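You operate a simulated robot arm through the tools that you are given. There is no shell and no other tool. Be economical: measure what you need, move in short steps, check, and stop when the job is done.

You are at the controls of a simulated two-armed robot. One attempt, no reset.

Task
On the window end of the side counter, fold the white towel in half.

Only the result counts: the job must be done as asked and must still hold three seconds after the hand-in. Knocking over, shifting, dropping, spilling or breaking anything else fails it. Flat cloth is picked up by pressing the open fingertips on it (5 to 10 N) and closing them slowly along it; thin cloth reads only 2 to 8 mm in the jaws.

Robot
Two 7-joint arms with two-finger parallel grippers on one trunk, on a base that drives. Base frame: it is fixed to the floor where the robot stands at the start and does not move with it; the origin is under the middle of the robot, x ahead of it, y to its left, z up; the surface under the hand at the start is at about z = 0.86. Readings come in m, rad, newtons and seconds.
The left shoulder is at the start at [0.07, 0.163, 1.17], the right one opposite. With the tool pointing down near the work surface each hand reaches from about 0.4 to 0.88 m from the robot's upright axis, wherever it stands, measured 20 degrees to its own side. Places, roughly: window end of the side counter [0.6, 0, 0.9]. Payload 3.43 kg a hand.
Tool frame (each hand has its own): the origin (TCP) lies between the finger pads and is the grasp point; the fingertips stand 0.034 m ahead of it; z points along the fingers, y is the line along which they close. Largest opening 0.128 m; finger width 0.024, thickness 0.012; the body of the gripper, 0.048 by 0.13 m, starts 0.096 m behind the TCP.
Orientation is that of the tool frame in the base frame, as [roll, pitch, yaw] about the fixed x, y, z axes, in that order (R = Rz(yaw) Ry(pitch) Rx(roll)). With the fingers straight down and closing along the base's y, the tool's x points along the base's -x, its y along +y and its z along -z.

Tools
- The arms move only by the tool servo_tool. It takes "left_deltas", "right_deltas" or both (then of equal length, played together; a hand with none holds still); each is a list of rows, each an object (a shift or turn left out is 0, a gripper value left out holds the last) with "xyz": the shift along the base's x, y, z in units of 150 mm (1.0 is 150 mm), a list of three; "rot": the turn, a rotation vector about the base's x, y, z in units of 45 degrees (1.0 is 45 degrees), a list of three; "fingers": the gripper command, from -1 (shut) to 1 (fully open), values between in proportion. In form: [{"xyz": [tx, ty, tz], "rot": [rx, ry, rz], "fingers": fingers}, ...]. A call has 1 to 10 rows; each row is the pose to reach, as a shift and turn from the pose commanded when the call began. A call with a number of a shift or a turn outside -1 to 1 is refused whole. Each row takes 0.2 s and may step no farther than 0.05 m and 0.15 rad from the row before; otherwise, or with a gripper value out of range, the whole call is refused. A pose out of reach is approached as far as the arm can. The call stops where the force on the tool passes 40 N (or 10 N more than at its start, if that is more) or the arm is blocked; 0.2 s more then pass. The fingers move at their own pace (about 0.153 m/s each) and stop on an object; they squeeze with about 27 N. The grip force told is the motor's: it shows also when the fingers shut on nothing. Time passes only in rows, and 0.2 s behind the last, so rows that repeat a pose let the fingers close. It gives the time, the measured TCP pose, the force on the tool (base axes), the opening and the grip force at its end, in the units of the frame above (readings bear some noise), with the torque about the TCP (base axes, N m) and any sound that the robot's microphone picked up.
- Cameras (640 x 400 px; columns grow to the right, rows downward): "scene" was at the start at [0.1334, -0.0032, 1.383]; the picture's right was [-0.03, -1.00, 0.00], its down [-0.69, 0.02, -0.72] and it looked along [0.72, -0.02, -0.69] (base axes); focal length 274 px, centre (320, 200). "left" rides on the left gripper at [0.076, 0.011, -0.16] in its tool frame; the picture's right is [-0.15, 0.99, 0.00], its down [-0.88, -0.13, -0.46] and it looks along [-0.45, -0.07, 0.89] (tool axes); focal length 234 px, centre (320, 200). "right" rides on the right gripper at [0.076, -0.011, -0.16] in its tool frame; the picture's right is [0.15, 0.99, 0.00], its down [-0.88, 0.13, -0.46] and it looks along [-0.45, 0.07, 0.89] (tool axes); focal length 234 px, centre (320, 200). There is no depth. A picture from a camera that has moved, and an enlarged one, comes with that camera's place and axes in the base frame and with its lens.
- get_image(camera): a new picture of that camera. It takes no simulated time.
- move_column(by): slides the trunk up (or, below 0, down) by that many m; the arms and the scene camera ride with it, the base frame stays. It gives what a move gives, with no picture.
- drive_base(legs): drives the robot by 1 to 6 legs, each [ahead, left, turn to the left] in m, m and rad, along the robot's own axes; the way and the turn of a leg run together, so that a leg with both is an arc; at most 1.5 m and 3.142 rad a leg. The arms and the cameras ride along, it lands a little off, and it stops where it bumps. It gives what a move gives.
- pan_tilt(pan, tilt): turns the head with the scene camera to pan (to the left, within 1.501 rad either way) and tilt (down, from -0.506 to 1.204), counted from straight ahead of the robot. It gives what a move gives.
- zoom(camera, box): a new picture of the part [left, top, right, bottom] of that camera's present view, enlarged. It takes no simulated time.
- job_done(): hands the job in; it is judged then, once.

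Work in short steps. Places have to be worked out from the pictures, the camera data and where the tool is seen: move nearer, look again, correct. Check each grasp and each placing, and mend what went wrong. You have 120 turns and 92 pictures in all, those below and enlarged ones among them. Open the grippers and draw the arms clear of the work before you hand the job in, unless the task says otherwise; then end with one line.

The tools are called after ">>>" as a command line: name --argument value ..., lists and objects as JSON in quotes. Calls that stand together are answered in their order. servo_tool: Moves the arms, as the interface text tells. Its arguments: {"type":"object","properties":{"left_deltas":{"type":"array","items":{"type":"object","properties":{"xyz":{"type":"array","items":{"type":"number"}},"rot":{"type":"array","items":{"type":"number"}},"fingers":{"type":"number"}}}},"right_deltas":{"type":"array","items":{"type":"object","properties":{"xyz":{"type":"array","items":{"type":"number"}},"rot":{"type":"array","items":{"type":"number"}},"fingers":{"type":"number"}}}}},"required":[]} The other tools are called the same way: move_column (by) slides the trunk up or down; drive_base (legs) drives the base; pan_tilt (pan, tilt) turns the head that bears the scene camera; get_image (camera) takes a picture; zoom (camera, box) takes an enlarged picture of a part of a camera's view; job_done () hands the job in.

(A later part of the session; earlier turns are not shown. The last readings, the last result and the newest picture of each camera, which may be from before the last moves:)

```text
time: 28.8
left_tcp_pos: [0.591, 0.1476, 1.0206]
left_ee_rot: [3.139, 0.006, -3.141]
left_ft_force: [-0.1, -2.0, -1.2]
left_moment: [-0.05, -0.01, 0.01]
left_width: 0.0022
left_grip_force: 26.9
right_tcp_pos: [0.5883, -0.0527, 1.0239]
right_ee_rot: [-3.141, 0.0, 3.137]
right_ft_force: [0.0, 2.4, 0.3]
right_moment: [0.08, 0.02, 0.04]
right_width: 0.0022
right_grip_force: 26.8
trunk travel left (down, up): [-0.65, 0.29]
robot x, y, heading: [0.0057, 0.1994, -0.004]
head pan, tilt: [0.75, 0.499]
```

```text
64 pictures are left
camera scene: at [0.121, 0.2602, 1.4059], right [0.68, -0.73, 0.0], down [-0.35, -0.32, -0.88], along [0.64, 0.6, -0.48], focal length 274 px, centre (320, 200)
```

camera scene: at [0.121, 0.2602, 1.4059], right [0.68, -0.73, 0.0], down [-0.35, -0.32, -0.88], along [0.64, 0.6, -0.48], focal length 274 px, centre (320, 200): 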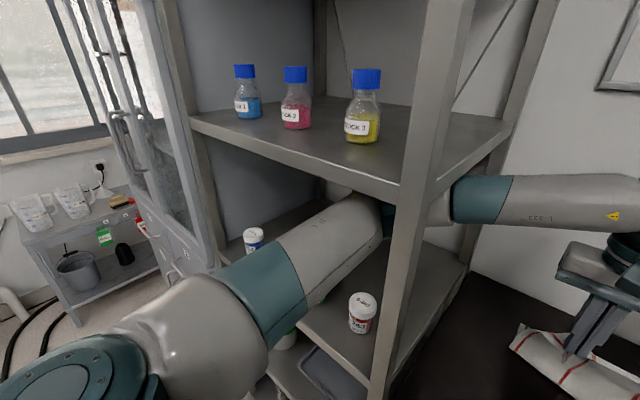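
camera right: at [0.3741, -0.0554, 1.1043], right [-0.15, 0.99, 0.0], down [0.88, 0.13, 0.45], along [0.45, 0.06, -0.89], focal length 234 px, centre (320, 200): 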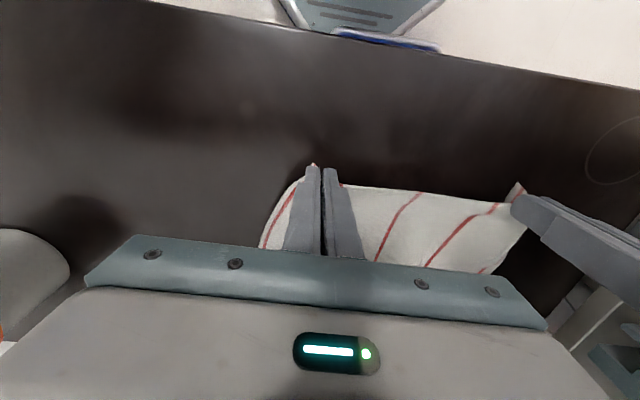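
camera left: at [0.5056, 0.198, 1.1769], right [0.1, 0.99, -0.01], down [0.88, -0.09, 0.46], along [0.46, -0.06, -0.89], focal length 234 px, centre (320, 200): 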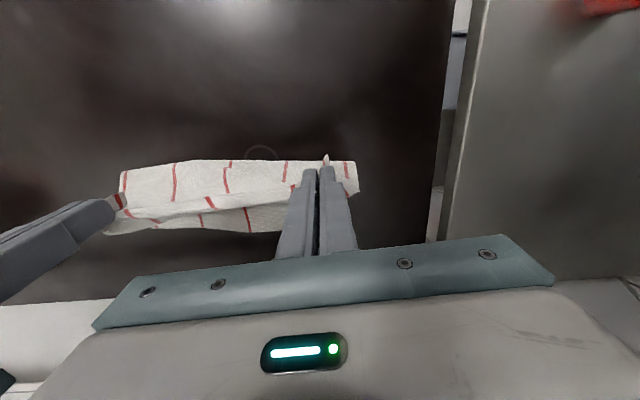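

Good clearance from the post now. I turn the head back to the towel.

>>> pan_tilt --pan -0.2 --tilt 0.7

>>> get_image --camera "scene"

>>> get_image --camera "left"

```text
time: 30.0
left_tcp_pos: [0.5895, 0.1492, 1.0218]
left_ee_rot: [3.14, 0.005, -3.14]
left_ft_force: [-0.2, -1.5, -0.1]
left_moment: [-0.07, -0.03, 0.0]
left_width: 0.002
left_grip_force: 26.8
right_tcp_pos: [0.5893, -0.0498, 1.0242]
right_ee_rot: [3.14, 0.0, 3.136]
right_ft_force: [-0.2, 1.6, 0.3]
right_moment: [0.06, -0.02, 0.04]
right_width: 0.0018
right_grip_force: 27.1
trunk travel left (down, up): [-0.65, 0.29]
robot x, y, heading: [0.0058, 0.2006, -0.003]
head pan, tilt: [-0.201, 0.7]
```

```text
63 pictures are left
camera scene: at [0.1376, 0.1821, 1.3882], right [-0.2, -0.98, 0.0], down [-0.63, 0.13, -0.76], along [0.75, -0.15, -0.64], focal length 274 px, centre (320, 200)
```

scene: 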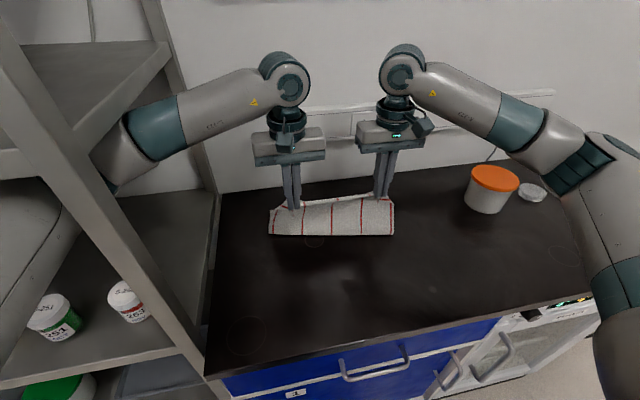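

```text
62 pictures are left
camera left: at [0.5141, 0.1594, 1.1799], right [0.15, 0.99, 0.0], down [0.88, -0.13, 0.46], along [0.45, -0.06, -0.89], focal length 234 px, centre (320, 200)
```

left: 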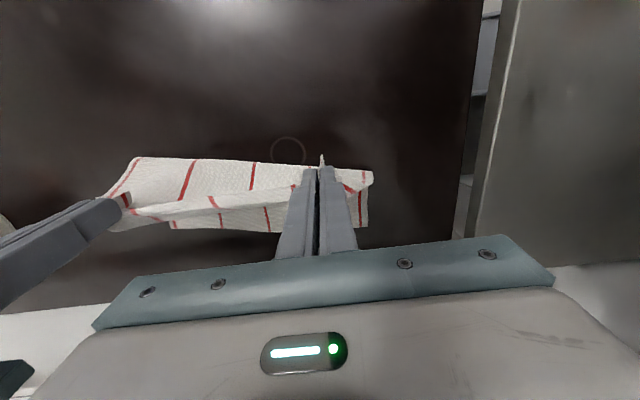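

The bottom layer seems to have turned slightly (right side drawn toward the robot). I check from the right camera where the far edge lies.

>>> get_image --camera "right"

>>> zoom --camera "scene" --box '[240, 150, 432, 270]'

>>> zoom --camera "left" --box '[80, 130, 400, 330]'

```text
61 pictures are left
camera right: at [0.5136, -0.0609, 1.1835], right [-0.14, 0.99, 0.0], down [0.88, 0.13, 0.46], along [0.45, 0.06, -0.89], focal length 234 px, centre (320, 200)
```

right: 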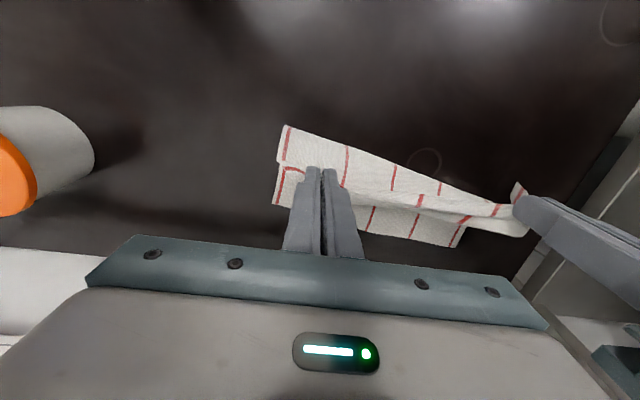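

```text
3.33 times, centred on (336, 210) of scene
camera zoom: at [0.1376, 0.1821, 1.3882], right [-0.2, -0.98, 0.0], down [-0.63, 0.13, -0.76], along [0.75, -0.15, -0.64], focal length 913 px, centre (267, 167)
```

zoom: 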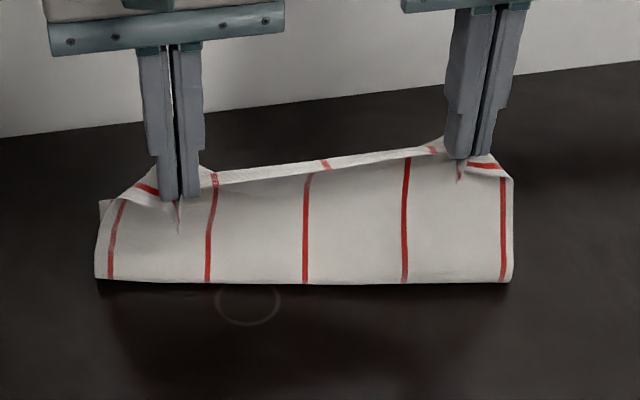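

```text
2.00 times, centred on (240, 230) of left
camera zoom: at [0.5141, 0.1594, 1.1799], right [0.15, 0.99, 0.0], down [0.88, -0.13, 0.46], along [0.45, -0.06, -0.89], focal length 468 px, centre (480, 140)
```

zoom: 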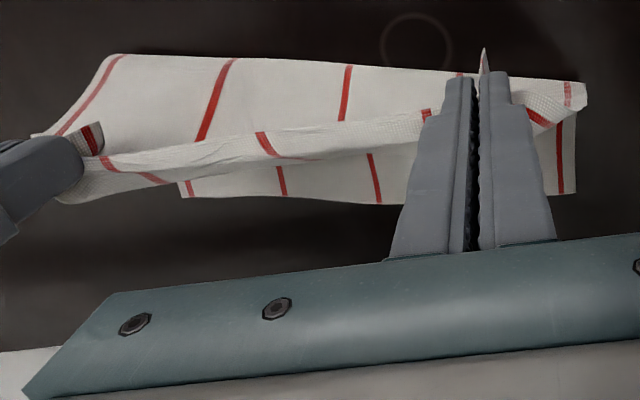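

Far edge corners lie at about right (0.696, -0.108) and left (0.736, 0.205), a slight rotation. I bring the left hand to x≈0.718 and the right to x≈0.690 and lower, so the near edge lands on the far edge.

>>> servo_tool --left_deltas '[{"xyz": [0.21, 0, -0.02]}, {"xyz": [0.42, 0, -0.07]}, {"xyz": [0.61, 0, -0.15]}, {"xyz": [0.75, 0, -0.25]}, {"xyz": [0.83, 0, -0.35]}]' --right_deltas '[{"xyz": [0.168, 0, -0.02]}, {"xyz": [0.33, 0, -0.07]}, {"xyz": [0.48, 0, -0.15]}, {"xyz": [0.59, 0, -0.25]}, {"xyz": [0.65, 0, -0.35]}]'

>>> get_image --camera "left"

>>> get_image --camera "scene"

```text
time: 31.2
left_tcp_pos: [0.7168, 0.1558, 0.9706]
left_ee_rot: [-3.137, 0.005, -3.137]
left_ft_force: [-0.5, -4.2, 0.2]
left_moment: [-0.08, 0.03, -0.05]
left_width: 0.0021
left_grip_force: 27.1
right_tcp_pos: [0.6896, -0.0435, 0.9728]
right_ee_rot: [-3.137, 0.001, 3.139]
right_ft_force: [0.8, 3.7, -0.3]
right_moment: [0.12, -0.05, 0.07]
right_width: 0.0015
right_grip_force: 27.0
trunk travel left (down, up): [-0.65, 0.29]
robot x, y, heading: [0.0045, 0.2023, -0.002]
head pan, tilt: [-0.201, 0.7]
```

```text
58 pictures are left
camera left: at [0.6402, 0.1682, 1.1296], right [0.14, 0.99, 0.0], down [0.88, -0.12, 0.46], along [0.46, -0.07, -0.89], focal length 234 px, centre (320, 200)
```

left: 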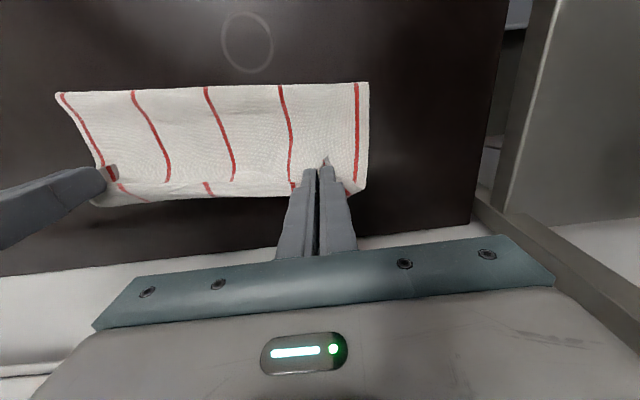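

```text
57 pictures are left
camera scene: at [0.1383, 0.1909, 1.3886], right [-0.2, -0.98, 0.01], down [-0.63, 0.12, -0.77], along [0.75, -0.16, -0.64], focal length 274 px, centre (320, 200)
```

scene: 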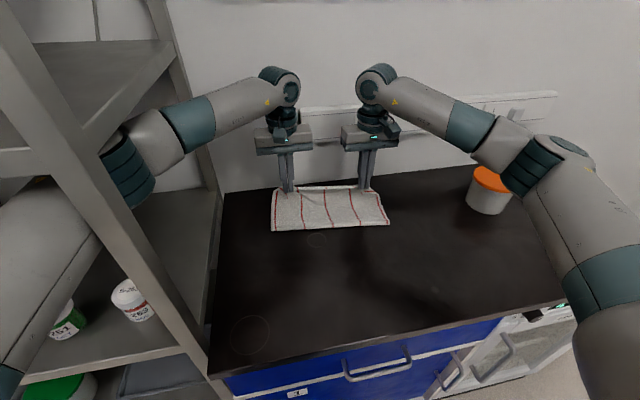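

Not blocked this time. I zoom in to see how the layers and the far edge lie.

>>> zoom --camera "scene" --box '[250, 140, 410, 240]'

>>> zoom --camera "left" --box '[60, 60, 400, 270]'

>>> get_image --camera "right"

```text
4.00 times, centred on (330, 190) of scene
camera zoom: at [0.1383, 0.1909, 1.3886], right [-0.2, -0.98, 0.01], down [-0.63, 0.12, -0.77], along [0.75, -0.16, -0.64], focal length 1096 px, centre (280, 240)
```

zoom: 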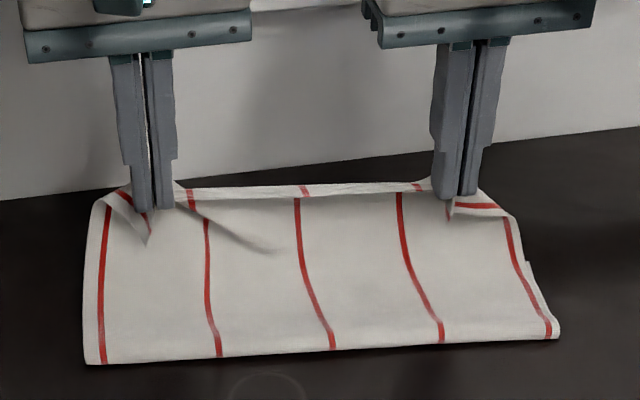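

```text
1.88 times, centred on (230, 165) of left
camera zoom: at [0.6402, 0.1682, 1.1296], right [0.14, 0.99, 0.0], down [0.88, -0.12, 0.46], along [0.46, -0.07, -0.89], focal length 441 px, centre (489, 266)
```

zoom: 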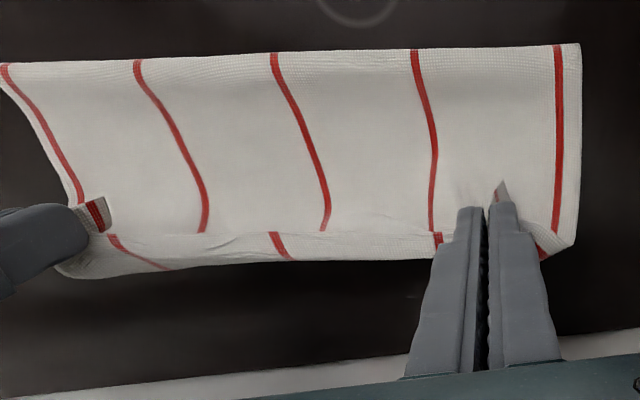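

```text
54 pictures are left
camera right: at [0.6127, -0.0522, 1.133], right [-0.14, 0.99, -0.01], down [0.88, 0.13, 0.46], along [0.45, 0.06, -0.89], focal length 234 px, centre (320, 200)
```

right: 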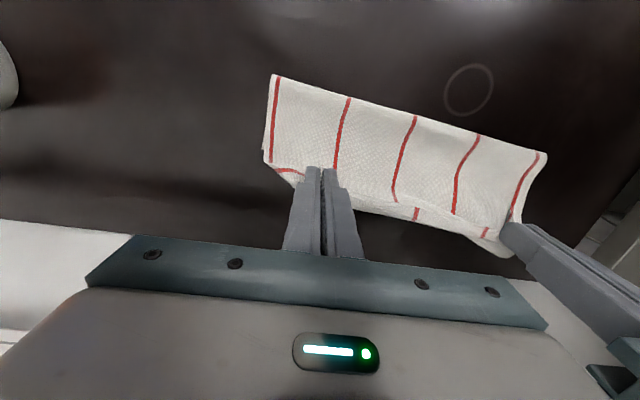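

The crease line is at x≈0.65 (left) and 0.62 (right); the far edge is hidden under the ridge. I lower the hands near the table and look again before letting go.

>>> servo_tool --left_deltas '[{"xyz": [0.02, -0.03, -0.13]}, {"xyz": [0.02, -0.03, -0.26]}, {"xyz": [0.02, -0.03, -0.36]}]' --right_deltas '[{"xyz": [0.02, -0.03, -0.13]}, {"xyz": [0.02, -0.03, -0.26]}, {"xyz": [0.02, -0.03, -0.36]}]'

>>> get_image --camera "left"

>>> get_image --camera "right"

>>> zoom --camera "scene" --box '[250, 140, 410, 240]'

```text
time: 32.0
left_tcp_pos: [0.7182, 0.1546, 0.9182]
left_ee_rot: [-3.133, 0.007, -3.137]
left_ft_force: [-0.2, -4.4, 0.9]
left_moment: [-0.17, 0.0, -0.06]
left_width: 0.0021
left_grip_force: 26.5
right_tcp_pos: [0.6886, -0.0451, 0.9212]
right_ee_rot: [-3.132, 0.002, 3.137]
right_ft_force: [0.4, 4.2, 0.4]
right_moment: [0.19, 0.0, 0.06]
right_width: 0.0018
right_grip_force: 27.7
trunk travel left (down, up): [-0.65, 0.29]
robot x, y, heading: [0.0063, 0.1982, 0.0]
head pan, tilt: [-0.201, 0.7]
```

```text
53 pictures are left
camera left: at [0.6412, 0.1677, 1.0759], right [0.14, 0.99, -0.01], down [0.88, -0.12, 0.46], along [0.46, -0.07, -0.89], focal length 234 px, centre (320, 200)
```

left: 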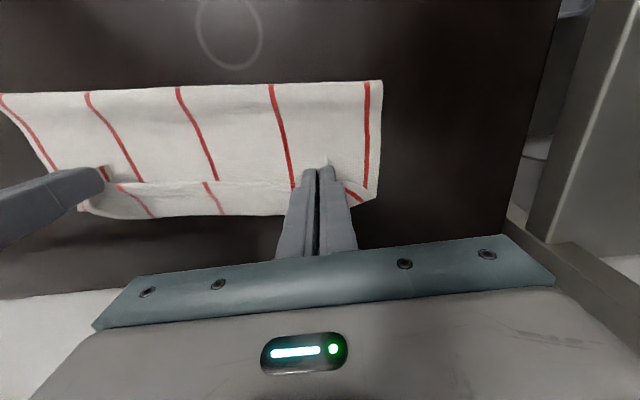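

```text
52 pictures are left
camera right: at [0.6129, -0.053, 1.0813], right [-0.14, 0.99, -0.01], down [0.88, 0.13, 0.46], along [0.45, 0.05, -0.89], focal length 234 px, centre (320, 200)
```

right: 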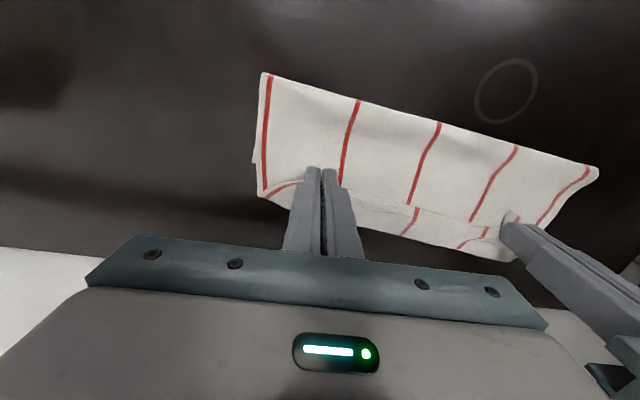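

```text
4.00 times, centred on (330, 190) of scene
camera zoom: at [0.1359, 0.1969, 1.3888], right [-0.2, -0.98, 0.01], down [-0.63, 0.12, -0.77], along [0.75, -0.16, -0.64], focal length 1096 px, centre (280, 240)
```

zoom: 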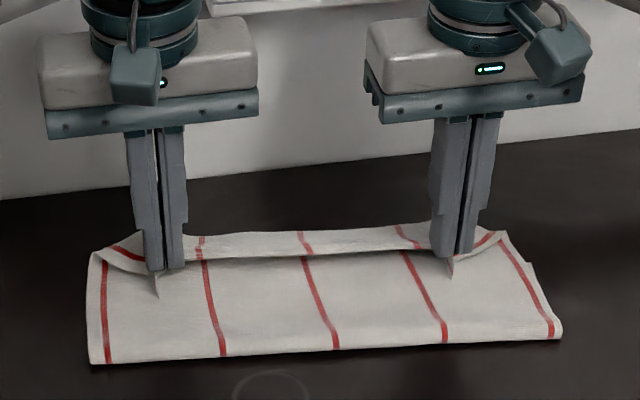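

The edge strip is turned back on top (about 3 cm), as feared. I move the hands further +x at this low height to unroll it, in small steps, and look.

>>> servo_tool --left_deltas '[{"xyz": [0.08, 0, 0.02]}, {"xyz": [0.16, 0, 0.02]}, {"xyz": [0.24, 0, 0.0]}]' --right_deltas '[{"xyz": [0.08, 0, 0.02]}, {"xyz": [0.16, 0, 0.02]}, {"xyz": [0.24, 0, 0.0]}]'

>>> get_image --camera "left"

>>> get_image --camera "right"

>>> zoom --camera "scene" --box '[250, 140, 410, 240]'

```text
time: 33.0
left_tcp_pos: [0.7731, 0.2094, 0.9125]
left_ee_rot: [-3.128, -0.001, -3.07]
left_ft_force: [-0.9, -10.3, 0.2]
left_moment: [-0.31, -0.01, -0.13]
left_width: 0.0022
left_grip_force: 27.2
right_tcp_pos: [0.7562, 0.0053, 0.9219]
right_ee_rot: [-3.132, 0.002, -3.081]
right_ft_force: [0.4, 9.8, -1.1]
right_moment: [0.28, -0.03, 0.13]
right_width: 0.0019
right_grip_force: 27.3
trunk travel left (down, up): [-0.65, 0.29]
robot x, y, heading: [0.0214, 0.1991, 0.062]
head pan, tilt: [-0.201, 0.7]
stopped in row 3 (left hand): the arm was blocked; the commanded pose is now the measured one
```

```text
50 pictures are left
camera left: at [0.6963, 0.2176, 1.0714], right [0.07, 1.0, -0.01], down [0.89, -0.06, 0.46], along [0.46, -0.05, -0.89], focal length 234 px, centre (320, 200)
```

left: 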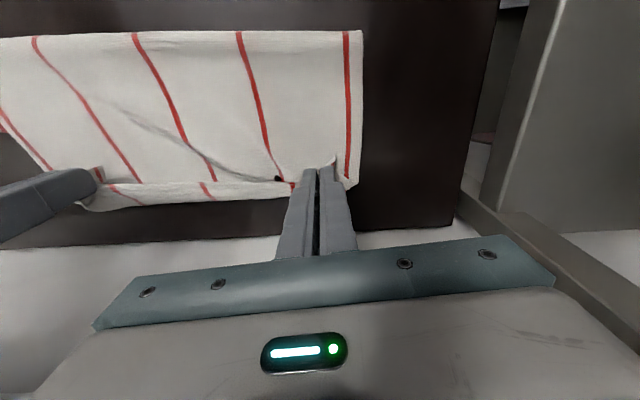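

```text
49 pictures are left
camera right: at [0.6809, -0.0086, 1.0812], right [-0.21, 0.98, -0.01], down [0.87, 0.19, 0.46], along [0.45, 0.08, -0.89], focal length 234 px, centre (320, 200)
```

right: 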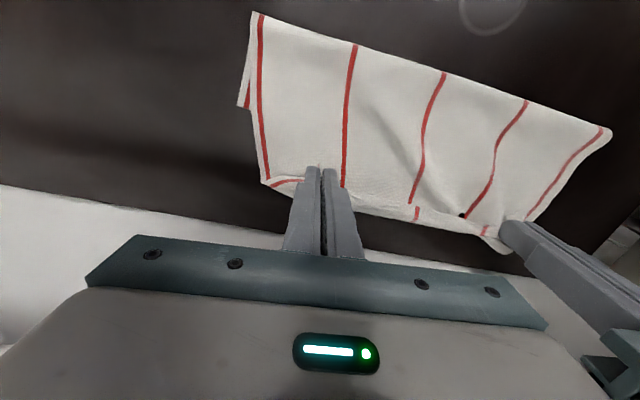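

```text
4.00 times, centred on (330, 190) of scene
camera zoom: at [0.153, 0.2093, 1.3874], right [-0.14, -0.99, 0.01], down [-0.64, 0.08, -0.77], along [0.76, -0.12, -0.64], focal length 1096 px, centre (280, 240)
```

zoom: 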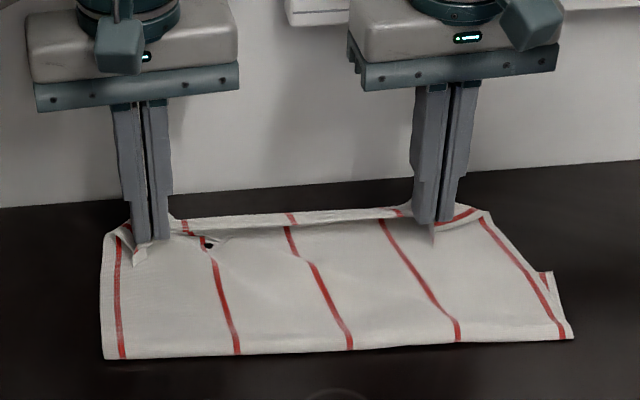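

Blocked by the post again, and the bottom layer got crumpled. I release the cloth here, rise clear, and then replan with the towel re-spread.

>>> servo_tool --left_deltas '[{"xyz": [0, 0, -0.03], "fingers": -0.7}, {"xyz": [0, 0, -0.03], "fingers": -0.4}, {"xyz": [0, 0, 0.15], "fingers": -0.4}, {"xyz": [0, 0, 0.4], "fingers": -0.4}]' --right_deltas '[{"xyz": [0, 0, -0.03], "fingers": -0.7}, {"xyz": [0, 0, -0.03], "fingers": -0.4}, {"xyz": [0, 0, 0.15], "fingers": -0.4}, {"xyz": [0, 0, 0.4], "fingers": -0.4}]'

>>> drive_base --legs '[[0, 0.05, 0]]'

>>> servo_tool --left_deltas '[{"xyz": [-0.3, 0, 0]}, {"xyz": [-0.6, 0, 0]}, {"xyz": [-0.9, 0, 0]}]' --right_deltas '[{"xyz": [-0.3, -0.1, 0]}, {"xyz": [-0.6, -0.2, 0]}, {"xyz": [-0.9, -0.3, 0]}]'

>>> get_image --camera "scene"

```text
time: 34.0
left_tcp_pos: [0.7802, 0.209, 0.9691]
left_ee_rot: [-3.127, -0.005, -3.071]
left_ft_force: [0.1, 0.3, 0.2]
left_moment: [-0.03, 0.0, 0.02]
left_width: 0.0382
left_grip_force: 0.1
right_tcp_pos: [0.7617, -0.0004, 0.9785]
right_ee_rot: [-3.126, -0.002, -3.088]
right_ft_force: [-0.8, 0.4, 0.4]
right_moment: [0.01, -0.02, 0.0]
right_width: 0.0383
right_grip_force: 0.1
trunk travel left (down, up): [-0.65, 0.29]
robot x, y, heading: [0.0206, 0.1997, 0.056]
head pan, tilt: [-0.201, 0.7]
```

```text
time: 34.9
left_tcp_pos: [0.7715, 0.2333, 0.9728]
left_ee_rot: [3.135, 0.0, -3.082]
left_ft_force: [-0.4, -0.6, 0.3]
left_moment: [0.04, 0.02, -0.01]
left_width: 0.0387
left_grip_force: 0.2
right_tcp_pos: [0.7534, 0.0292, 0.9785]
right_ee_rot: [3.137, 0.0, -3.095]
right_ft_force: [0.2, -0.3, 0.0]
right_moment: [0.05, 0.0, -0.02]
right_width: 0.0384
right_grip_force: 0.1
trunk travel left (down, up): [-0.65, 0.29]
robot x, y, heading: [0.0172, 0.2483, 0.045]
head pan, tilt: [-0.201, 0.7]
```

```text
time: 35.7
left_tcp_pos: [0.6334, 0.2368, 0.9735]
left_ee_rot: [3.138, 0.003, -3.08]
left_ft_force: [-1.0, 0.1, 0.9]
left_moment: [0.0, -0.05, 0.02]
left_width: 0.0384
left_grip_force: 0.1
right_tcp_pos: [0.6183, -0.0127, 0.9794]
right_ee_rot: [-3.141, 0.003, -3.096]
right_ft_force: [0.7, 0.7, 0.2]
right_moment: [0.0, 0.0, 0.0]
right_width: 0.0383
right_grip_force: 0.0
trunk travel left (down, up): [-0.65, 0.29]
robot x, y, heading: [0.0199, 0.2497, 0.05]
head pan, tilt: [-0.201, 0.7]
```

```text
47 pictures are left
camera scene: at [0.1513, 0.2377, 1.3885], right [-0.15, -0.99, 0.0], down [-0.64, 0.1, -0.77], along [0.76, -0.11, -0.64], focal length 274 px, centre (320, 200)
```

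scene: 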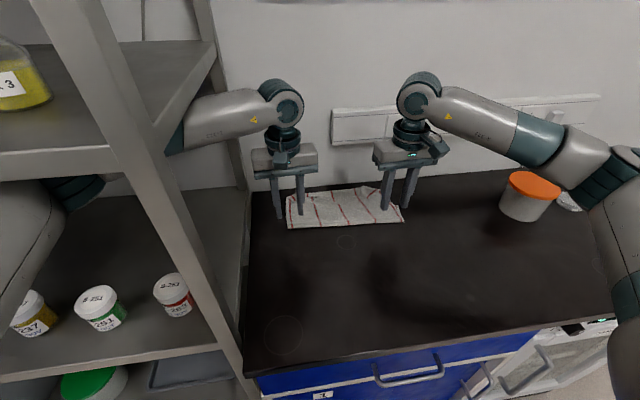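

Released. I raise both hands for a clear view of the towel.

>>> servo_tool --left_deltas '[{"xyz": [-0.2, 0.1, 0.2]}, {"xyz": [-0.4, 0.2, 0.4]}, {"xyz": [-0.6, 0.3, 0.4]}, {"xyz": [-0.8, 0.3, 0.4]}]' --right_deltas '[{"xyz": [-0.15, 0, 0.2]}, {"xyz": [-0.3, 0, 0.4]}, {"xyz": [-0.5, 0, 0.6]}, {"xyz": [-0.5, 0, 0.8]}]'

>>> get_image --camera "right"

>>> zoom --camera "scene" --box '[250, 150, 442, 270]'

```text
time: 36.9
left_tcp_pos: [0.5076, 0.2663, 0.996]
left_ee_rot: [3.096, -0.061, 2.937]
left_ft_force: [-0.4, -0.5, 0.5]
left_moment: [-0.01, -0.01, 0.03]
left_width: 0.0383
left_grip_force: 0.1
right_tcp_pos: [0.4605, -0.0384, 1.0984]
right_ee_rot: [-3.13, 0.009, 2.917]
right_ft_force: [-0.4, 0.1, -0.3]
right_moment: [0.03, 0.06, 0.0]
right_width: 0.0384
right_grip_force: 0.0
trunk travel left (down, up): [-0.65, 0.29]
robot x, y, heading: [0.0368, 0.3544, -0.22]
head pan, tilt: [-0.201, 0.7]
stopped in row 4 (left hand): the arm was blocked; the commanded pose is now the measured one
```

```text
46 pictures are left
camera right: at [0.384, -0.029, 1.2573], right [0.08, 1.0, -0.01], down [0.89, -0.06, 0.46], along [0.46, -0.05, -0.89], focal length 234 px, centre (320, 200)
```

right: 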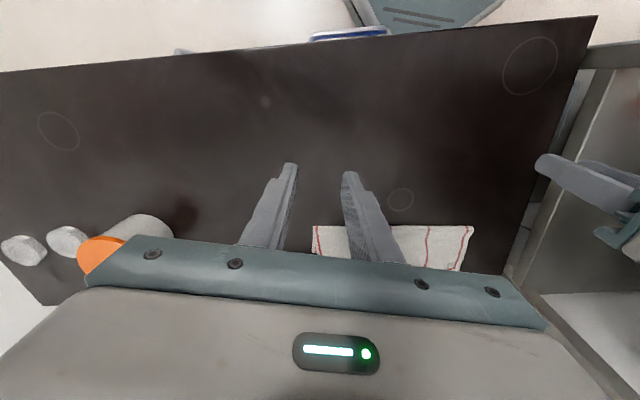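

```text
3.33 times, centred on (346, 210) of scene
camera zoom: at [0.228, 0.2952, 1.384], right [-0.41, -0.91, 0.02], down [-0.63, 0.27, -0.73], along [0.66, -0.31, -0.68], focal length 913 px, centre (233, 167)
```

zoom: 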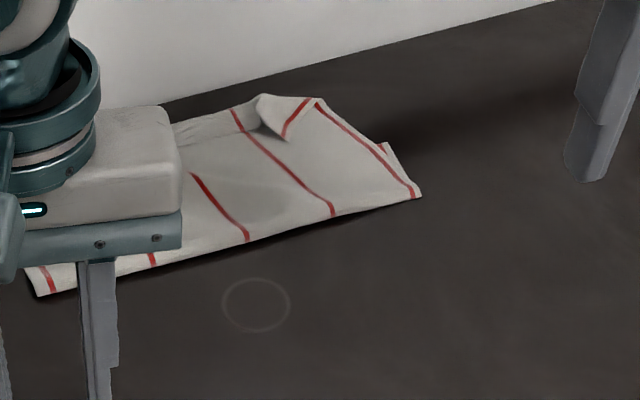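

The base was pushed strongly (heading -0.22), so the left arm is jammed in the shelf. I look at it before moving anything.

>>> pan_tilt --pan 0.75 --tilt 0.5

>>> get_image --camera "scene"

>>> get_image --camera "left"

```text
time: 38.2
left_tcp_pos: [0.518, 0.2613, 0.9944]
left_ee_rot: [3.091, -0.07, 3.047]
left_ft_force: [-0.8, -0.1, 0.4]
left_moment: [-0.02, -0.12, 0.04]
left_width: 0.0385
left_grip_force: 0.1
right_tcp_pos: [0.505, -0.0436, 1.0911]
right_ee_rot: [3.139, -0.01, 3.021]
right_ft_force: [-1.0, -0.1, -1.2]
right_moment: [-0.07, -0.19, 0.0]
right_width: 0.0384
right_grip_force: 0.1
trunk travel left (down, up): [-0.65, 0.29]
robot x, y, heading: [0.0238, 0.3055, -0.115]
head pan, tilt: [0.75, 0.499]
```

```text
44 pictures are left
camera scene: at [0.2161, 0.3407, 1.4034], right [0.59, -0.8, -0.04], down [-0.43, -0.28, -0.86], along [0.68, 0.53, -0.51], focal length 274 px, centre (320, 200)
```

scene: 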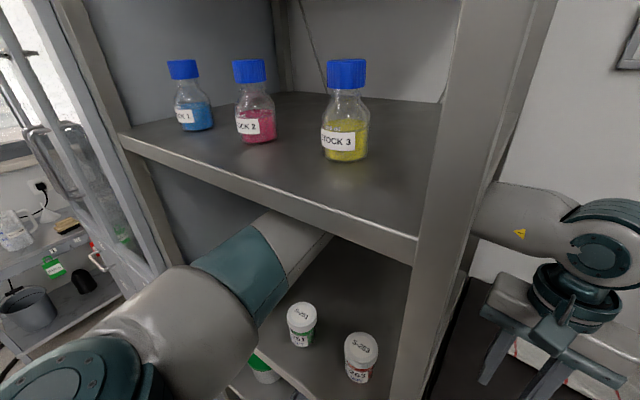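

```text
43 pictures are left
camera left: at [0.4548, 0.2709, 1.16], right [0.24, 0.97, 0.04], down [0.89, -0.24, 0.39], along [0.38, -0.06, -0.92], focal length 234 px, centre (320, 200)
```

left: 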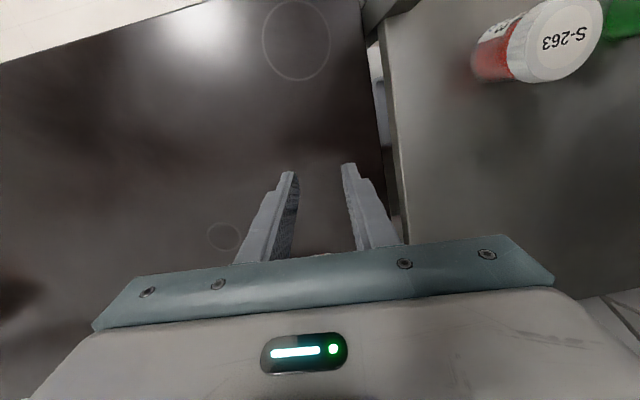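

The bottles and jars are all still standing. The elbow is jammed under the shelf board after raising and retracting, so I undo that motion: left hand back forward and down.

>>> servo_tool --left_deltas '[{"xyz": [0.2, -0.05, -0.1]}, {"xyz": [0.4, -0.1, -0.15]}, {"xyz": [0.6, -0.15, -0.15]}, {"xyz": [0.8, -0.2, -0.15]}]'

>>> get_image --camera "scene"

```text
time: 39.2
left_tcp_pos: [0.6137, 0.239, 0.9989]
left_ee_rot: [3.116, -0.015, 3.039]
left_ft_force: [-0.1, -0.1, -0.1]
left_moment: [-0.02, 0.05, 0.0]
left_width: 0.0382
left_grip_force: 0.1
right_tcp_pos: [0.4749, -0.0322, 1.107]
right_ee_rot: [-3.139, 0.021, 3.019]
right_ft_force: [0.0, -0.2, 1.1]
right_moment: [-0.03, -0.01, 0.0]
right_width: 0.0386
right_grip_force: 0.0
trunk travel left (down, up): [-0.65, 0.29]
robot x, y, heading: [0.0256, 0.3145, -0.117]
head pan, tilt: [0.75, 0.499]
```

```text
42 pictures are left
camera scene: at [0.1536, 0.3587, 1.4071], right [0.59, -0.81, 0.0], down [-0.39, -0.28, -0.88], along [0.71, 0.52, -0.48], focal length 274 px, centre (320, 200)
```

scene: 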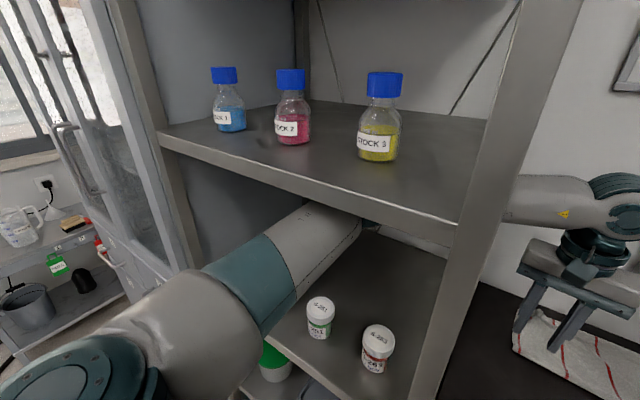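

I understand the jam: with the base this far left, the left forearm runs behind the shelf post. I'll return the base toward its start in small checked steps, so the left arm regains its clear start posture, then work mainly with the right arm.

>>> drive_base --legs '[[0, 0, 0.06]]'

>>> drive_base --legs '[[0, -0.04, 0.05]]'

>>> get_image --camera "scene"

```text
time: 40.0
left_tcp_pos: [0.6154, 0.2683, 0.9928]
left_ee_rot: [3.104, -0.02, 3.096]
left_ft_force: [1.2, -0.2, -0.5]
left_moment: [-0.02, -0.02, 0.0]
left_width: 0.0381
left_grip_force: 0.0
right_tcp_pos: [0.4956, -0.0104, 1.1024]
right_ee_rot: [3.138, 0.02, 3.081]
right_ft_force: [-1.1, -0.4, 0.1]
right_moment: [0.0, 0.03, -0.03]
right_width: 0.0381
right_grip_force: 0.1
trunk travel left (down, up): [-0.65, 0.29]
robot x, y, heading: [0.0254, 0.3123, -0.053]
head pan, tilt: [0.75, 0.499]
```

```text
time: 40.9
left_tcp_pos: [0.6119, 0.2601, 0.9952]
left_ee_rot: [3.107, -0.018, -3.141]
left_ft_force: [-0.2, -0.8, -0.1]
left_moment: [0.01, 0.01, 0.0]
left_width: 0.0385
left_grip_force: 0.1
right_tcp_pos: [0.5042, -0.0229, 1.1047]
right_ee_rot: [3.141, 0.024, 3.13]
right_ft_force: [0.4, -0.6, 0.2]
right_moment: [0.03, 0.0, 0.01]
right_width: 0.0382
right_grip_force: 0.0
trunk travel left (down, up): [-0.65, 0.29]
robot x, y, heading: [0.0197, 0.2692, -0.008]
head pan, tilt: [0.75, 0.499]
```

```text
41 pictures are left
camera scene: at [0.142, 0.3283, 1.4058], right [0.68, -0.74, 0.0], down [-0.35, -0.32, -0.88], along [0.65, 0.59, -0.48], focal length 274 px, centre (320, 200)
```

scene: 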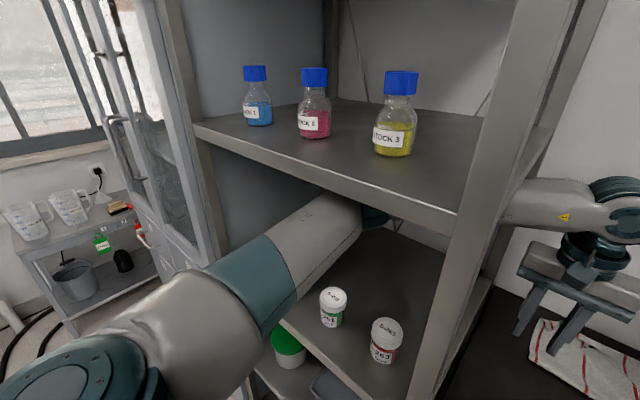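

Moving smoothly. I continue right in steps, keeping the left hand over the counter's left side and levelling it.

>>> drive_base --legs '[[0, -0.08, 0.008]]'

>>> servo_tool --left_deltas '[{"xyz": [-0.05, 0.2, 0], "rot": [-0.045, -0.023, 0]}, {"xyz": [-0.1, 0.4, 0], "rot": [-0.045, -0.023, 0]}, {"xyz": [-0.15, 0.55, 0], "rot": [-0.045, -0.023, 0]}]'

>>> drive_base --legs '[[0, -0.08, 0]]'

>>> servo_tool --left_deltas '[{"xyz": [-0.05, 0.2, 0]}, {"xyz": [-0.1, 0.4, 0]}, {"xyz": [-0.15, 0.55, 0]}]' --right_deltas '[{"xyz": [0, 0.1, 0]}, {"xyz": [0, 0.3, 0]}, {"xyz": [0, 0.5, 0]}]'

>>> get_image --camera "scene"

```text
time: 41.9
left_tcp_pos: [0.6107, 0.1868, 0.9943]
left_ee_rot: [3.109, -0.015, -3.128]
left_ft_force: [-0.4, -0.6, -0.5]
left_moment: [0.01, 0.0, 0.03]
left_width: 0.0384
left_grip_force: 0.1
right_tcp_pos: [0.5061, -0.0971, 1.1073]
right_ee_rot: [-3.139, 0.027, 3.138]
right_ft_force: [0.1, 0.0, -0.2]
right_moment: [0.02, 0.04, 0.02]
right_width: 0.0386
right_grip_force: 0.0
trunk travel left (down, up): [-0.65, 0.29]
robot x, y, heading: [0.019, 0.1879, 0.003]
head pan, tilt: [0.75, 0.499]
```

```text
time: 42.7
left_tcp_pos: [0.5874, 0.2688, 0.9938]
left_ee_rot: [-3.139, 0.002, -3.131]
left_ft_force: [0.7, 0.2, 0.3]
left_moment: [-0.02, 0.03, -0.01]
left_width: 0.0384
left_grip_force: 0.1
right_tcp_pos: [0.5057, -0.097, 1.1054]
right_ee_rot: [-3.14, 0.027, 3.136]
right_ft_force: [0.4, -0.1, 0.0]
right_moment: [-0.02, -0.02, -0.02]
right_width: 0.0385
right_grip_force: 0.0
trunk travel left (down, up): [-0.65, 0.29]
robot x, y, heading: [0.025, 0.1871, -0.001]
head pan, tilt: [0.75, 0.499]
```

```text
time: 43.8
left_tcp_pos: [0.5869, 0.1906, 0.9941]
left_ee_rot: [-3.139, 0.001, -3.127]
left_ft_force: [0.6, -0.7, 0.0]
left_moment: [0.01, -0.05, -0.04]
left_width: 0.0382
left_grip_force: 0.0
right_tcp_pos: [0.5067, -0.1761, 1.1071]
right_ee_rot: [-3.14, 0.027, 3.141]
right_ft_force: [0.2, -0.4, 0.3]
right_moment: [0.03, -0.01, -0.02]
right_width: 0.0385
right_grip_force: 0.1
trunk travel left (down, up): [-0.65, 0.29]
robot x, y, heading: [0.0202, 0.115, 0.001]
head pan, tilt: [0.75, 0.499]
```

```text
time: 44.6
left_tcp_pos: [0.5649, 0.2745, 0.9945]
left_ee_rot: [-3.138, 0.0, -3.13]
left_ft_force: [0.5, 1.4, 1.1]
left_moment: [-0.02, -0.01, 0.01]
left_width: 0.0384
left_grip_force: 0.0
right_tcp_pos: [0.5063, -0.0994, 1.1058]
right_ee_rot: [-3.138, 0.026, 3.139]
right_ft_force: [-0.6, 0.1, 0.5]
right_moment: [-0.05, -0.01, 0.0]
right_width: 0.0386
right_grip_force: 0.1
trunk travel left (down, up): [-0.65, 0.29]
robot x, y, heading: [0.0227, 0.1147, -0.001]
head pan, tilt: [0.75, 0.499]
```

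```text
40 pictures are left
camera scene: at [0.1397, 0.1748, 1.4058], right [0.68, -0.73, 0.0], down [-0.35, -0.33, -0.88], along [0.64, 0.6, -0.48], focal length 274 px, centre (320, 200)
```

scene: 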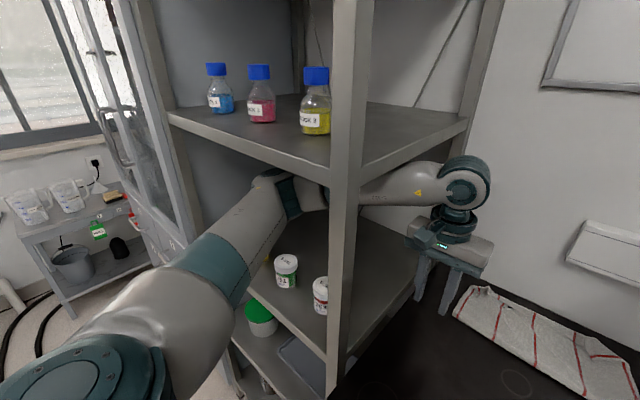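

Clear. One more step right, park the left hand at its left-side start place, and look at the towel.

>>> drive_base --legs '[[0, -0.06, 0]]'

>>> servo_tool --left_deltas '[{"xyz": [-0.05, 0.2, 0]}, {"xyz": [-0.1, 0.4, 0]}, {"xyz": [-0.2, 0.6, 0]}]' --right_deltas '[{"xyz": [-0.05, 0.1, 0]}, {"xyz": [-0.1, 0.2, 0]}, {"xyz": [-0.2, 0.3, 0]}]'

>>> pan_tilt --pan 0.0 --tilt 0.65

>>> get_image --camera "scene"

>>> get_image --camera "right"

```text
time: 45.6
left_tcp_pos: [0.566, 0.2162, 0.9941]
left_ee_rot: [-3.137, 0.0, -3.126]
left_ft_force: [0.3, 0.0, 0.7]
left_moment: [0.0, -0.01, 0.04]
left_width: 0.0384
left_grip_force: 0.0
right_tcp_pos: [0.5057, -0.1584, 1.1067]
right_ee_rot: [-3.139, 0.027, 3.141]
right_ft_force: [0.4, 0.1, 1.4]
right_moment: [-0.01, 0.01, 0.0]
right_width: 0.0384
right_grip_force: 0.0
trunk travel left (down, up): [-0.65, 0.29]
robot x, y, heading: [0.025, 0.0533, 0.002]
head pan, tilt: [0.75, 0.499]
```

```text
time: 46.4
left_tcp_pos: [0.5353, 0.3026, 0.9923]
left_ee_rot: [-3.141, -0.002, -3.132]
left_ft_force: [0.7, 0.0, 0.2]
left_moment: [0.02, 0.03, -0.01]
left_width: 0.0384
left_grip_force: 0.1
right_tcp_pos: [0.4765, -0.1155, 1.1047]
right_ee_rot: [-3.139, 0.024, 3.14]
right_ft_force: [0.0, -0.6, 0.2]
right_moment: [-0.01, 0.02, -0.04]
right_width: 0.0385
right_grip_force: 0.0
trunk travel left (down, up): [-0.65, 0.29]
robot x, y, heading: [0.0236, 0.0537, 0.004]
head pan, tilt: [0.75, 0.499]
```

```text
time: 47.5
left_tcp_pos: [0.5361, 0.3021, 0.9924]
left_ee_rot: [3.14, -0.001, -3.127]
left_ft_force: [-0.4, 0.5, 0.6]
left_moment: [0.01, -0.04, 0.0]
left_width: 0.0385
left_grip_force: 0.0
right_tcp_pos: [0.4783, -0.1146, 1.1043]
right_ee_rot: [-3.141, 0.024, 3.141]
right_ft_force: [-0.3, -0.2, 0.7]
right_moment: [-0.01, 0.0, 0.01]
right_width: 0.0383
right_grip_force: 0.0
trunk travel left (down, up): [-0.65, 0.29]
robot x, y, heading: [0.0224, 0.0508, 0.006]
head pan, tilt: [0.0, 0.649]
```

```text
39 pictures are left
camera scene: at [0.1614, 0.05, 1.392], right [0.0, -1.0, 0.0], down [-0.61, 0.0, -0.8], along [0.8, 0.0, -0.61], focal length 274 px, centre (320, 200)
```

scene: 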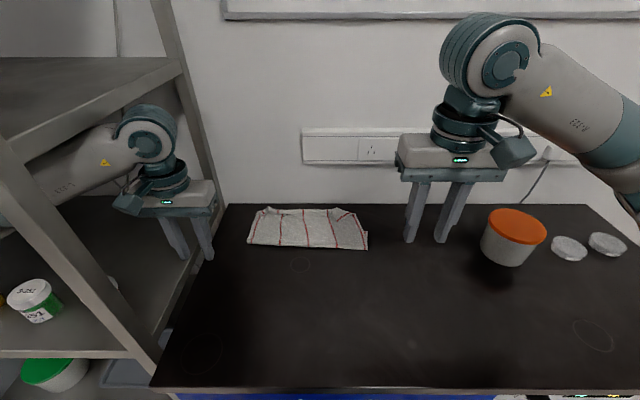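

```text
38 pictures are left
camera right: at [0.3982, -0.126, 1.2624], right [-0.15, 0.99, 0.0], down [0.87, 0.13, 0.48], along [0.47, 0.07, -0.88], focal length 234 px, centre (320, 200)
```

right: 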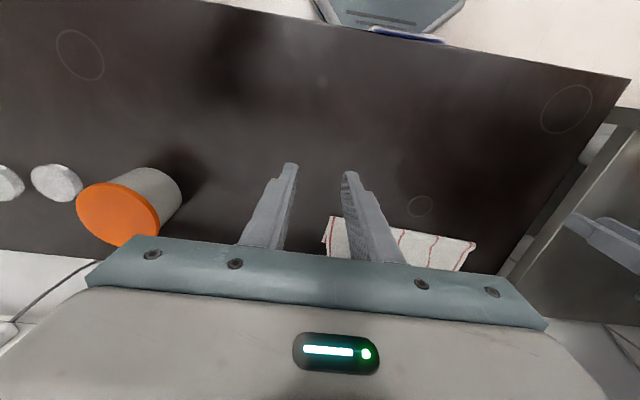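

The towel now lies around x 0.66–0.81. I zoom in on its actual state; it may already be close to a half fold.

>>> zoom --camera "scene" --box '[230, 190, 390, 260]'

```text
4.00 times, centred on (310, 225) of scene
camera zoom: at [0.1614, 0.05, 1.392], right [0.0, -1.0, 0.0], down [-0.61, 0.0, -0.8], along [0.8, 0.0, -0.61], focal length 1096 px, centre (360, 100)
```

zoom: 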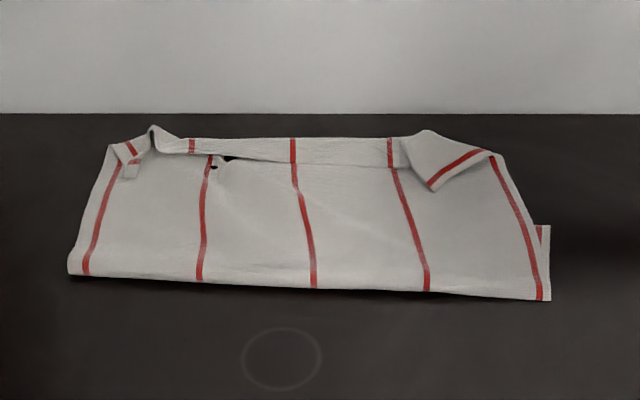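

The bottom layer only reaches x≈0.716 on the right, so the top overshoots and its edge is turned back. I'll unroll it with the right arm: its free corner flap lies around (0.74, 0.0); I move over it for a close view.

>>> servo_tool --right_deltas '[{"xyz": [0.3, 0.1, 0], "rot": [0, 0.031, 0]}, {"xyz": [0.6, 0.25, -0.1], "rot": [0, 0.031, 0]}, {"xyz": [0.88, 0.4, -0.2], "rot": [0, 0.031, 0]}, {"xyz": [1.0, 0.57, -0.4], "rot": [0, 0.031, 0]}, {"xyz": [1.0, 0.67, -0.6], "rot": [0, 0.031, 0]}]'

>>> get_image --camera "right"

```text
refused: row 2 steps farther than a row can; nothing moved
```

```text
36 pictures are left
camera right: at [0.3982, -0.126, 1.2624], right [-0.15, 0.99, 0.0], down [0.87, 0.13, 0.48], along [0.47, 0.07, -0.88], focal length 234 px, centre (320, 200)
```

right: 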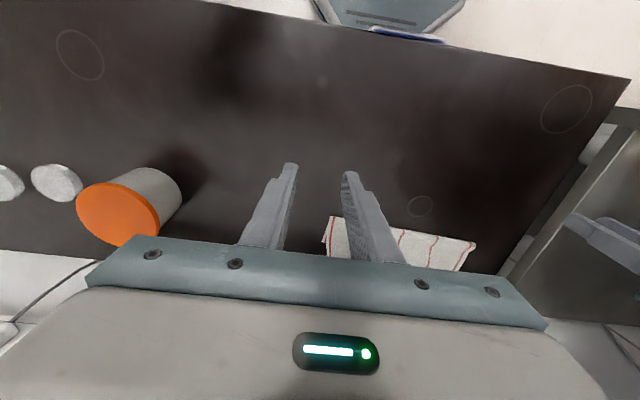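

Step too large; I split it.

>>> servo_tool --right_deltas '[{"xyz": [0.25, 0.1, 0], "rot": [0, 0.031, 0]}, {"xyz": [0.5, 0.25, 0], "rot": [0, 0.031, 0]}, {"xyz": [0.75, 0.4, -0.1], "rot": [0, 0.031, 0]}, {"xyz": [0.95, 0.55, -0.3], "rot": [0, 0.031, 0]}]'

>>> servo_tool --right_deltas '[{"xyz": [0.15, 0.1, -0.2]}, {"xyz": [0.35, 0.18, -0.45]}, {"xyz": [0.45, 0.18, -0.65]}]'

>>> get_image --camera "right"

```text
time: 48.5
left_tcp_pos: [0.5349, 0.3032, 0.9937]
left_ee_rot: [-3.141, -0.004, -3.126]
left_ft_force: [0.5, 0.1, 0.4]
left_moment: [0.02, -0.01, 0.02]
left_width: 0.0384
left_grip_force: 0.1
right_tcp_pos: [0.6198, -0.0325, 1.0583]
right_ee_rot: [3.141, 0.002, -3.141]
right_ft_force: [-0.5, 0.0, 0.2]
right_moment: [-0.02, 0.01, 0.03]
right_width: 0.0385
right_grip_force: 0.0
trunk travel left (down, up): [-0.65, 0.29]
robot x, y, heading: [0.0226, 0.0498, 0.001]
head pan, tilt: [0.0, 0.649]
```

```text
time: 49.3
left_tcp_pos: [0.5358, 0.3027, 0.9917]
left_ee_rot: [3.14, -0.003, -3.129]
left_ft_force: [-0.3, 0.6, 0.4]
left_moment: [-0.05, 0.01, 0.01]
left_width: 0.0383
left_grip_force: 0.1
right_tcp_pos: [0.6871, -0.0075, 0.9627]
right_ee_rot: [3.141, 0.001, 3.141]
right_ft_force: [-0.5, -0.1, -0.8]
right_moment: [-0.01, 0.03, 0.0]
right_width: 0.0384
right_grip_force: 0.1
trunk travel left (down, up): [-0.65, 0.29]
robot x, y, heading: [0.0259, 0.0519, 0.004]
head pan, tilt: [0.0, 0.649]
```

```text
35 pictures are left
camera right: at [0.6111, -0.0169, 1.1215], right [-0.15, 0.99, 0.0], down [0.88, 0.13, 0.46], along [0.45, 0.07, -0.89], focal length 234 px, centre (320, 200)
```

right: 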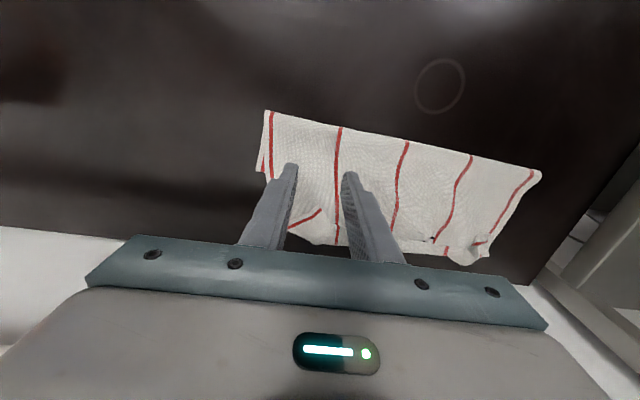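

The flap's corner is at about (0.746, 0.006), its crease at x≈0.795. I go over the flap centre (0.765, 0) and descend close.

>>> servo_tool --right_deltas '[{"xyz": [0.3, 0.02, 0], "fingers": -0.3}, {"xyz": [0.52, 0.03, -0.1]}, {"xyz": [0.52, 0.03, -0.3]}, {"xyz": [0.52, 0.03, -0.37]}, {"xyz": [0.52, 0.03, -0.38]}]'

>>> servo_tool --right_deltas '[{"xyz": [0, 0, -0.01]}, {"xyz": [0, 0, -0.02]}]'

```text
time: 50.5
left_tcp_pos: [0.5344, 0.3026, 0.9918]
left_ee_rot: [3.139, -0.003, -3.13]
left_ft_force: [-0.6, -0.2, 0.1]
left_moment: [0.02, 0.0, 0.06]
left_width: 0.0383
left_grip_force: 0.0
right_tcp_pos: [0.7641, -0.0029, 0.9052]
right_ee_rot: [3.142, 0.003, 3.14]
right_ft_force: [-0.8, 0.7, -0.5]
right_moment: [-0.03, 0.0, 0.02]
right_width: 0.0448
right_grip_force: 0.1
trunk travel left (down, up): [-0.65, 0.29]
robot x, y, heading: [0.0223, 0.0523, 0.002]
head pan, tilt: [0.0, 0.649]
```

```text
time: 51.1
left_tcp_pos: [0.5353, 0.3025, 0.9928]
left_ee_rot: [3.141, -0.002, -3.127]
left_ft_force: [0.2, -0.3, 0.3]
left_moment: [0.01, -0.03, 0.01]
left_width: 0.0382
left_grip_force: 0.0
right_tcp_pos: [0.7649, -0.0019, 0.9031]
right_ee_rot: [3.141, 0.0, 3.141]
right_ft_force: [0.3, 0.8, -0.3]
right_moment: [-0.01, 0.01, 0.0]
right_width: 0.0448
right_grip_force: 0.0
trunk travel left (down, up): [-0.65, 0.29]
robot x, y, heading: [0.0202, 0.0508, 0.006]
head pan, tilt: [0.0, 0.649]
```

No contact yet at 0.903; lowering in ~1 mm steps until I feel the cloth.

>>> servo_tool --right_deltas '[{"xyz": [0, 0, -0.008]}, {"xyz": [0, 0, -0.016]}, {"xyz": [0, 0, -0.024]}, {"xyz": [0, 0, -0.032]}]'

```text
time: 52.1
left_tcp_pos: [0.536, 0.3035, 0.9914]
left_ee_rot: [3.14, -0.003, -3.126]
left_ft_force: [-0.7, 0.4, -0.2]
left_moment: [0.04, 0.01, -0.01]
left_width: 0.0384
left_grip_force: 0.0
right_tcp_pos: [0.7643, -0.0013, 0.8972]
right_ee_rot: [3.142, 0.001, 3.141]
right_ft_force: [-0.3, 0.8, -0.2]
right_moment: [0.0, -0.01, -0.02]
right_width: 0.0448
right_grip_force: 0.1
trunk travel left (down, up): [-0.65, 0.29]
robot x, y, heading: [0.0248, 0.0546, -0.002]
head pan, tilt: [0.0, 0.649]
```

>>> servo_tool --right_deltas '[{"xyz": [0, 0, -0.004]}, {"xyz": [0, 0, -0.008]}, {"xyz": [0, 0, -0.012]}]'

```text
time: 52.9
left_tcp_pos: [0.5361, 0.3035, 0.9925]
left_ee_rot: [3.138, -0.003, -3.13]
left_ft_force: [0.0, -0.7, 0.4]
left_moment: [0.03, 0.0, 0.01]
left_width: 0.0383
left_grip_force: 0.0
right_tcp_pos: [0.7661, -0.0024, 0.8957]
right_ee_rot: [3.14, -0.001, 3.141]
right_ft_force: [-0.1, -0.8, 2.4]
right_moment: [0.02, 0.02, 0.01]
right_width: 0.0448
right_grip_force: 0.1
trunk travel left (down, up): [-0.65, 0.29]
robot x, y, heading: [0.0183, 0.0493, 0.002]
head pan, tilt: [0.0, 0.649]
```

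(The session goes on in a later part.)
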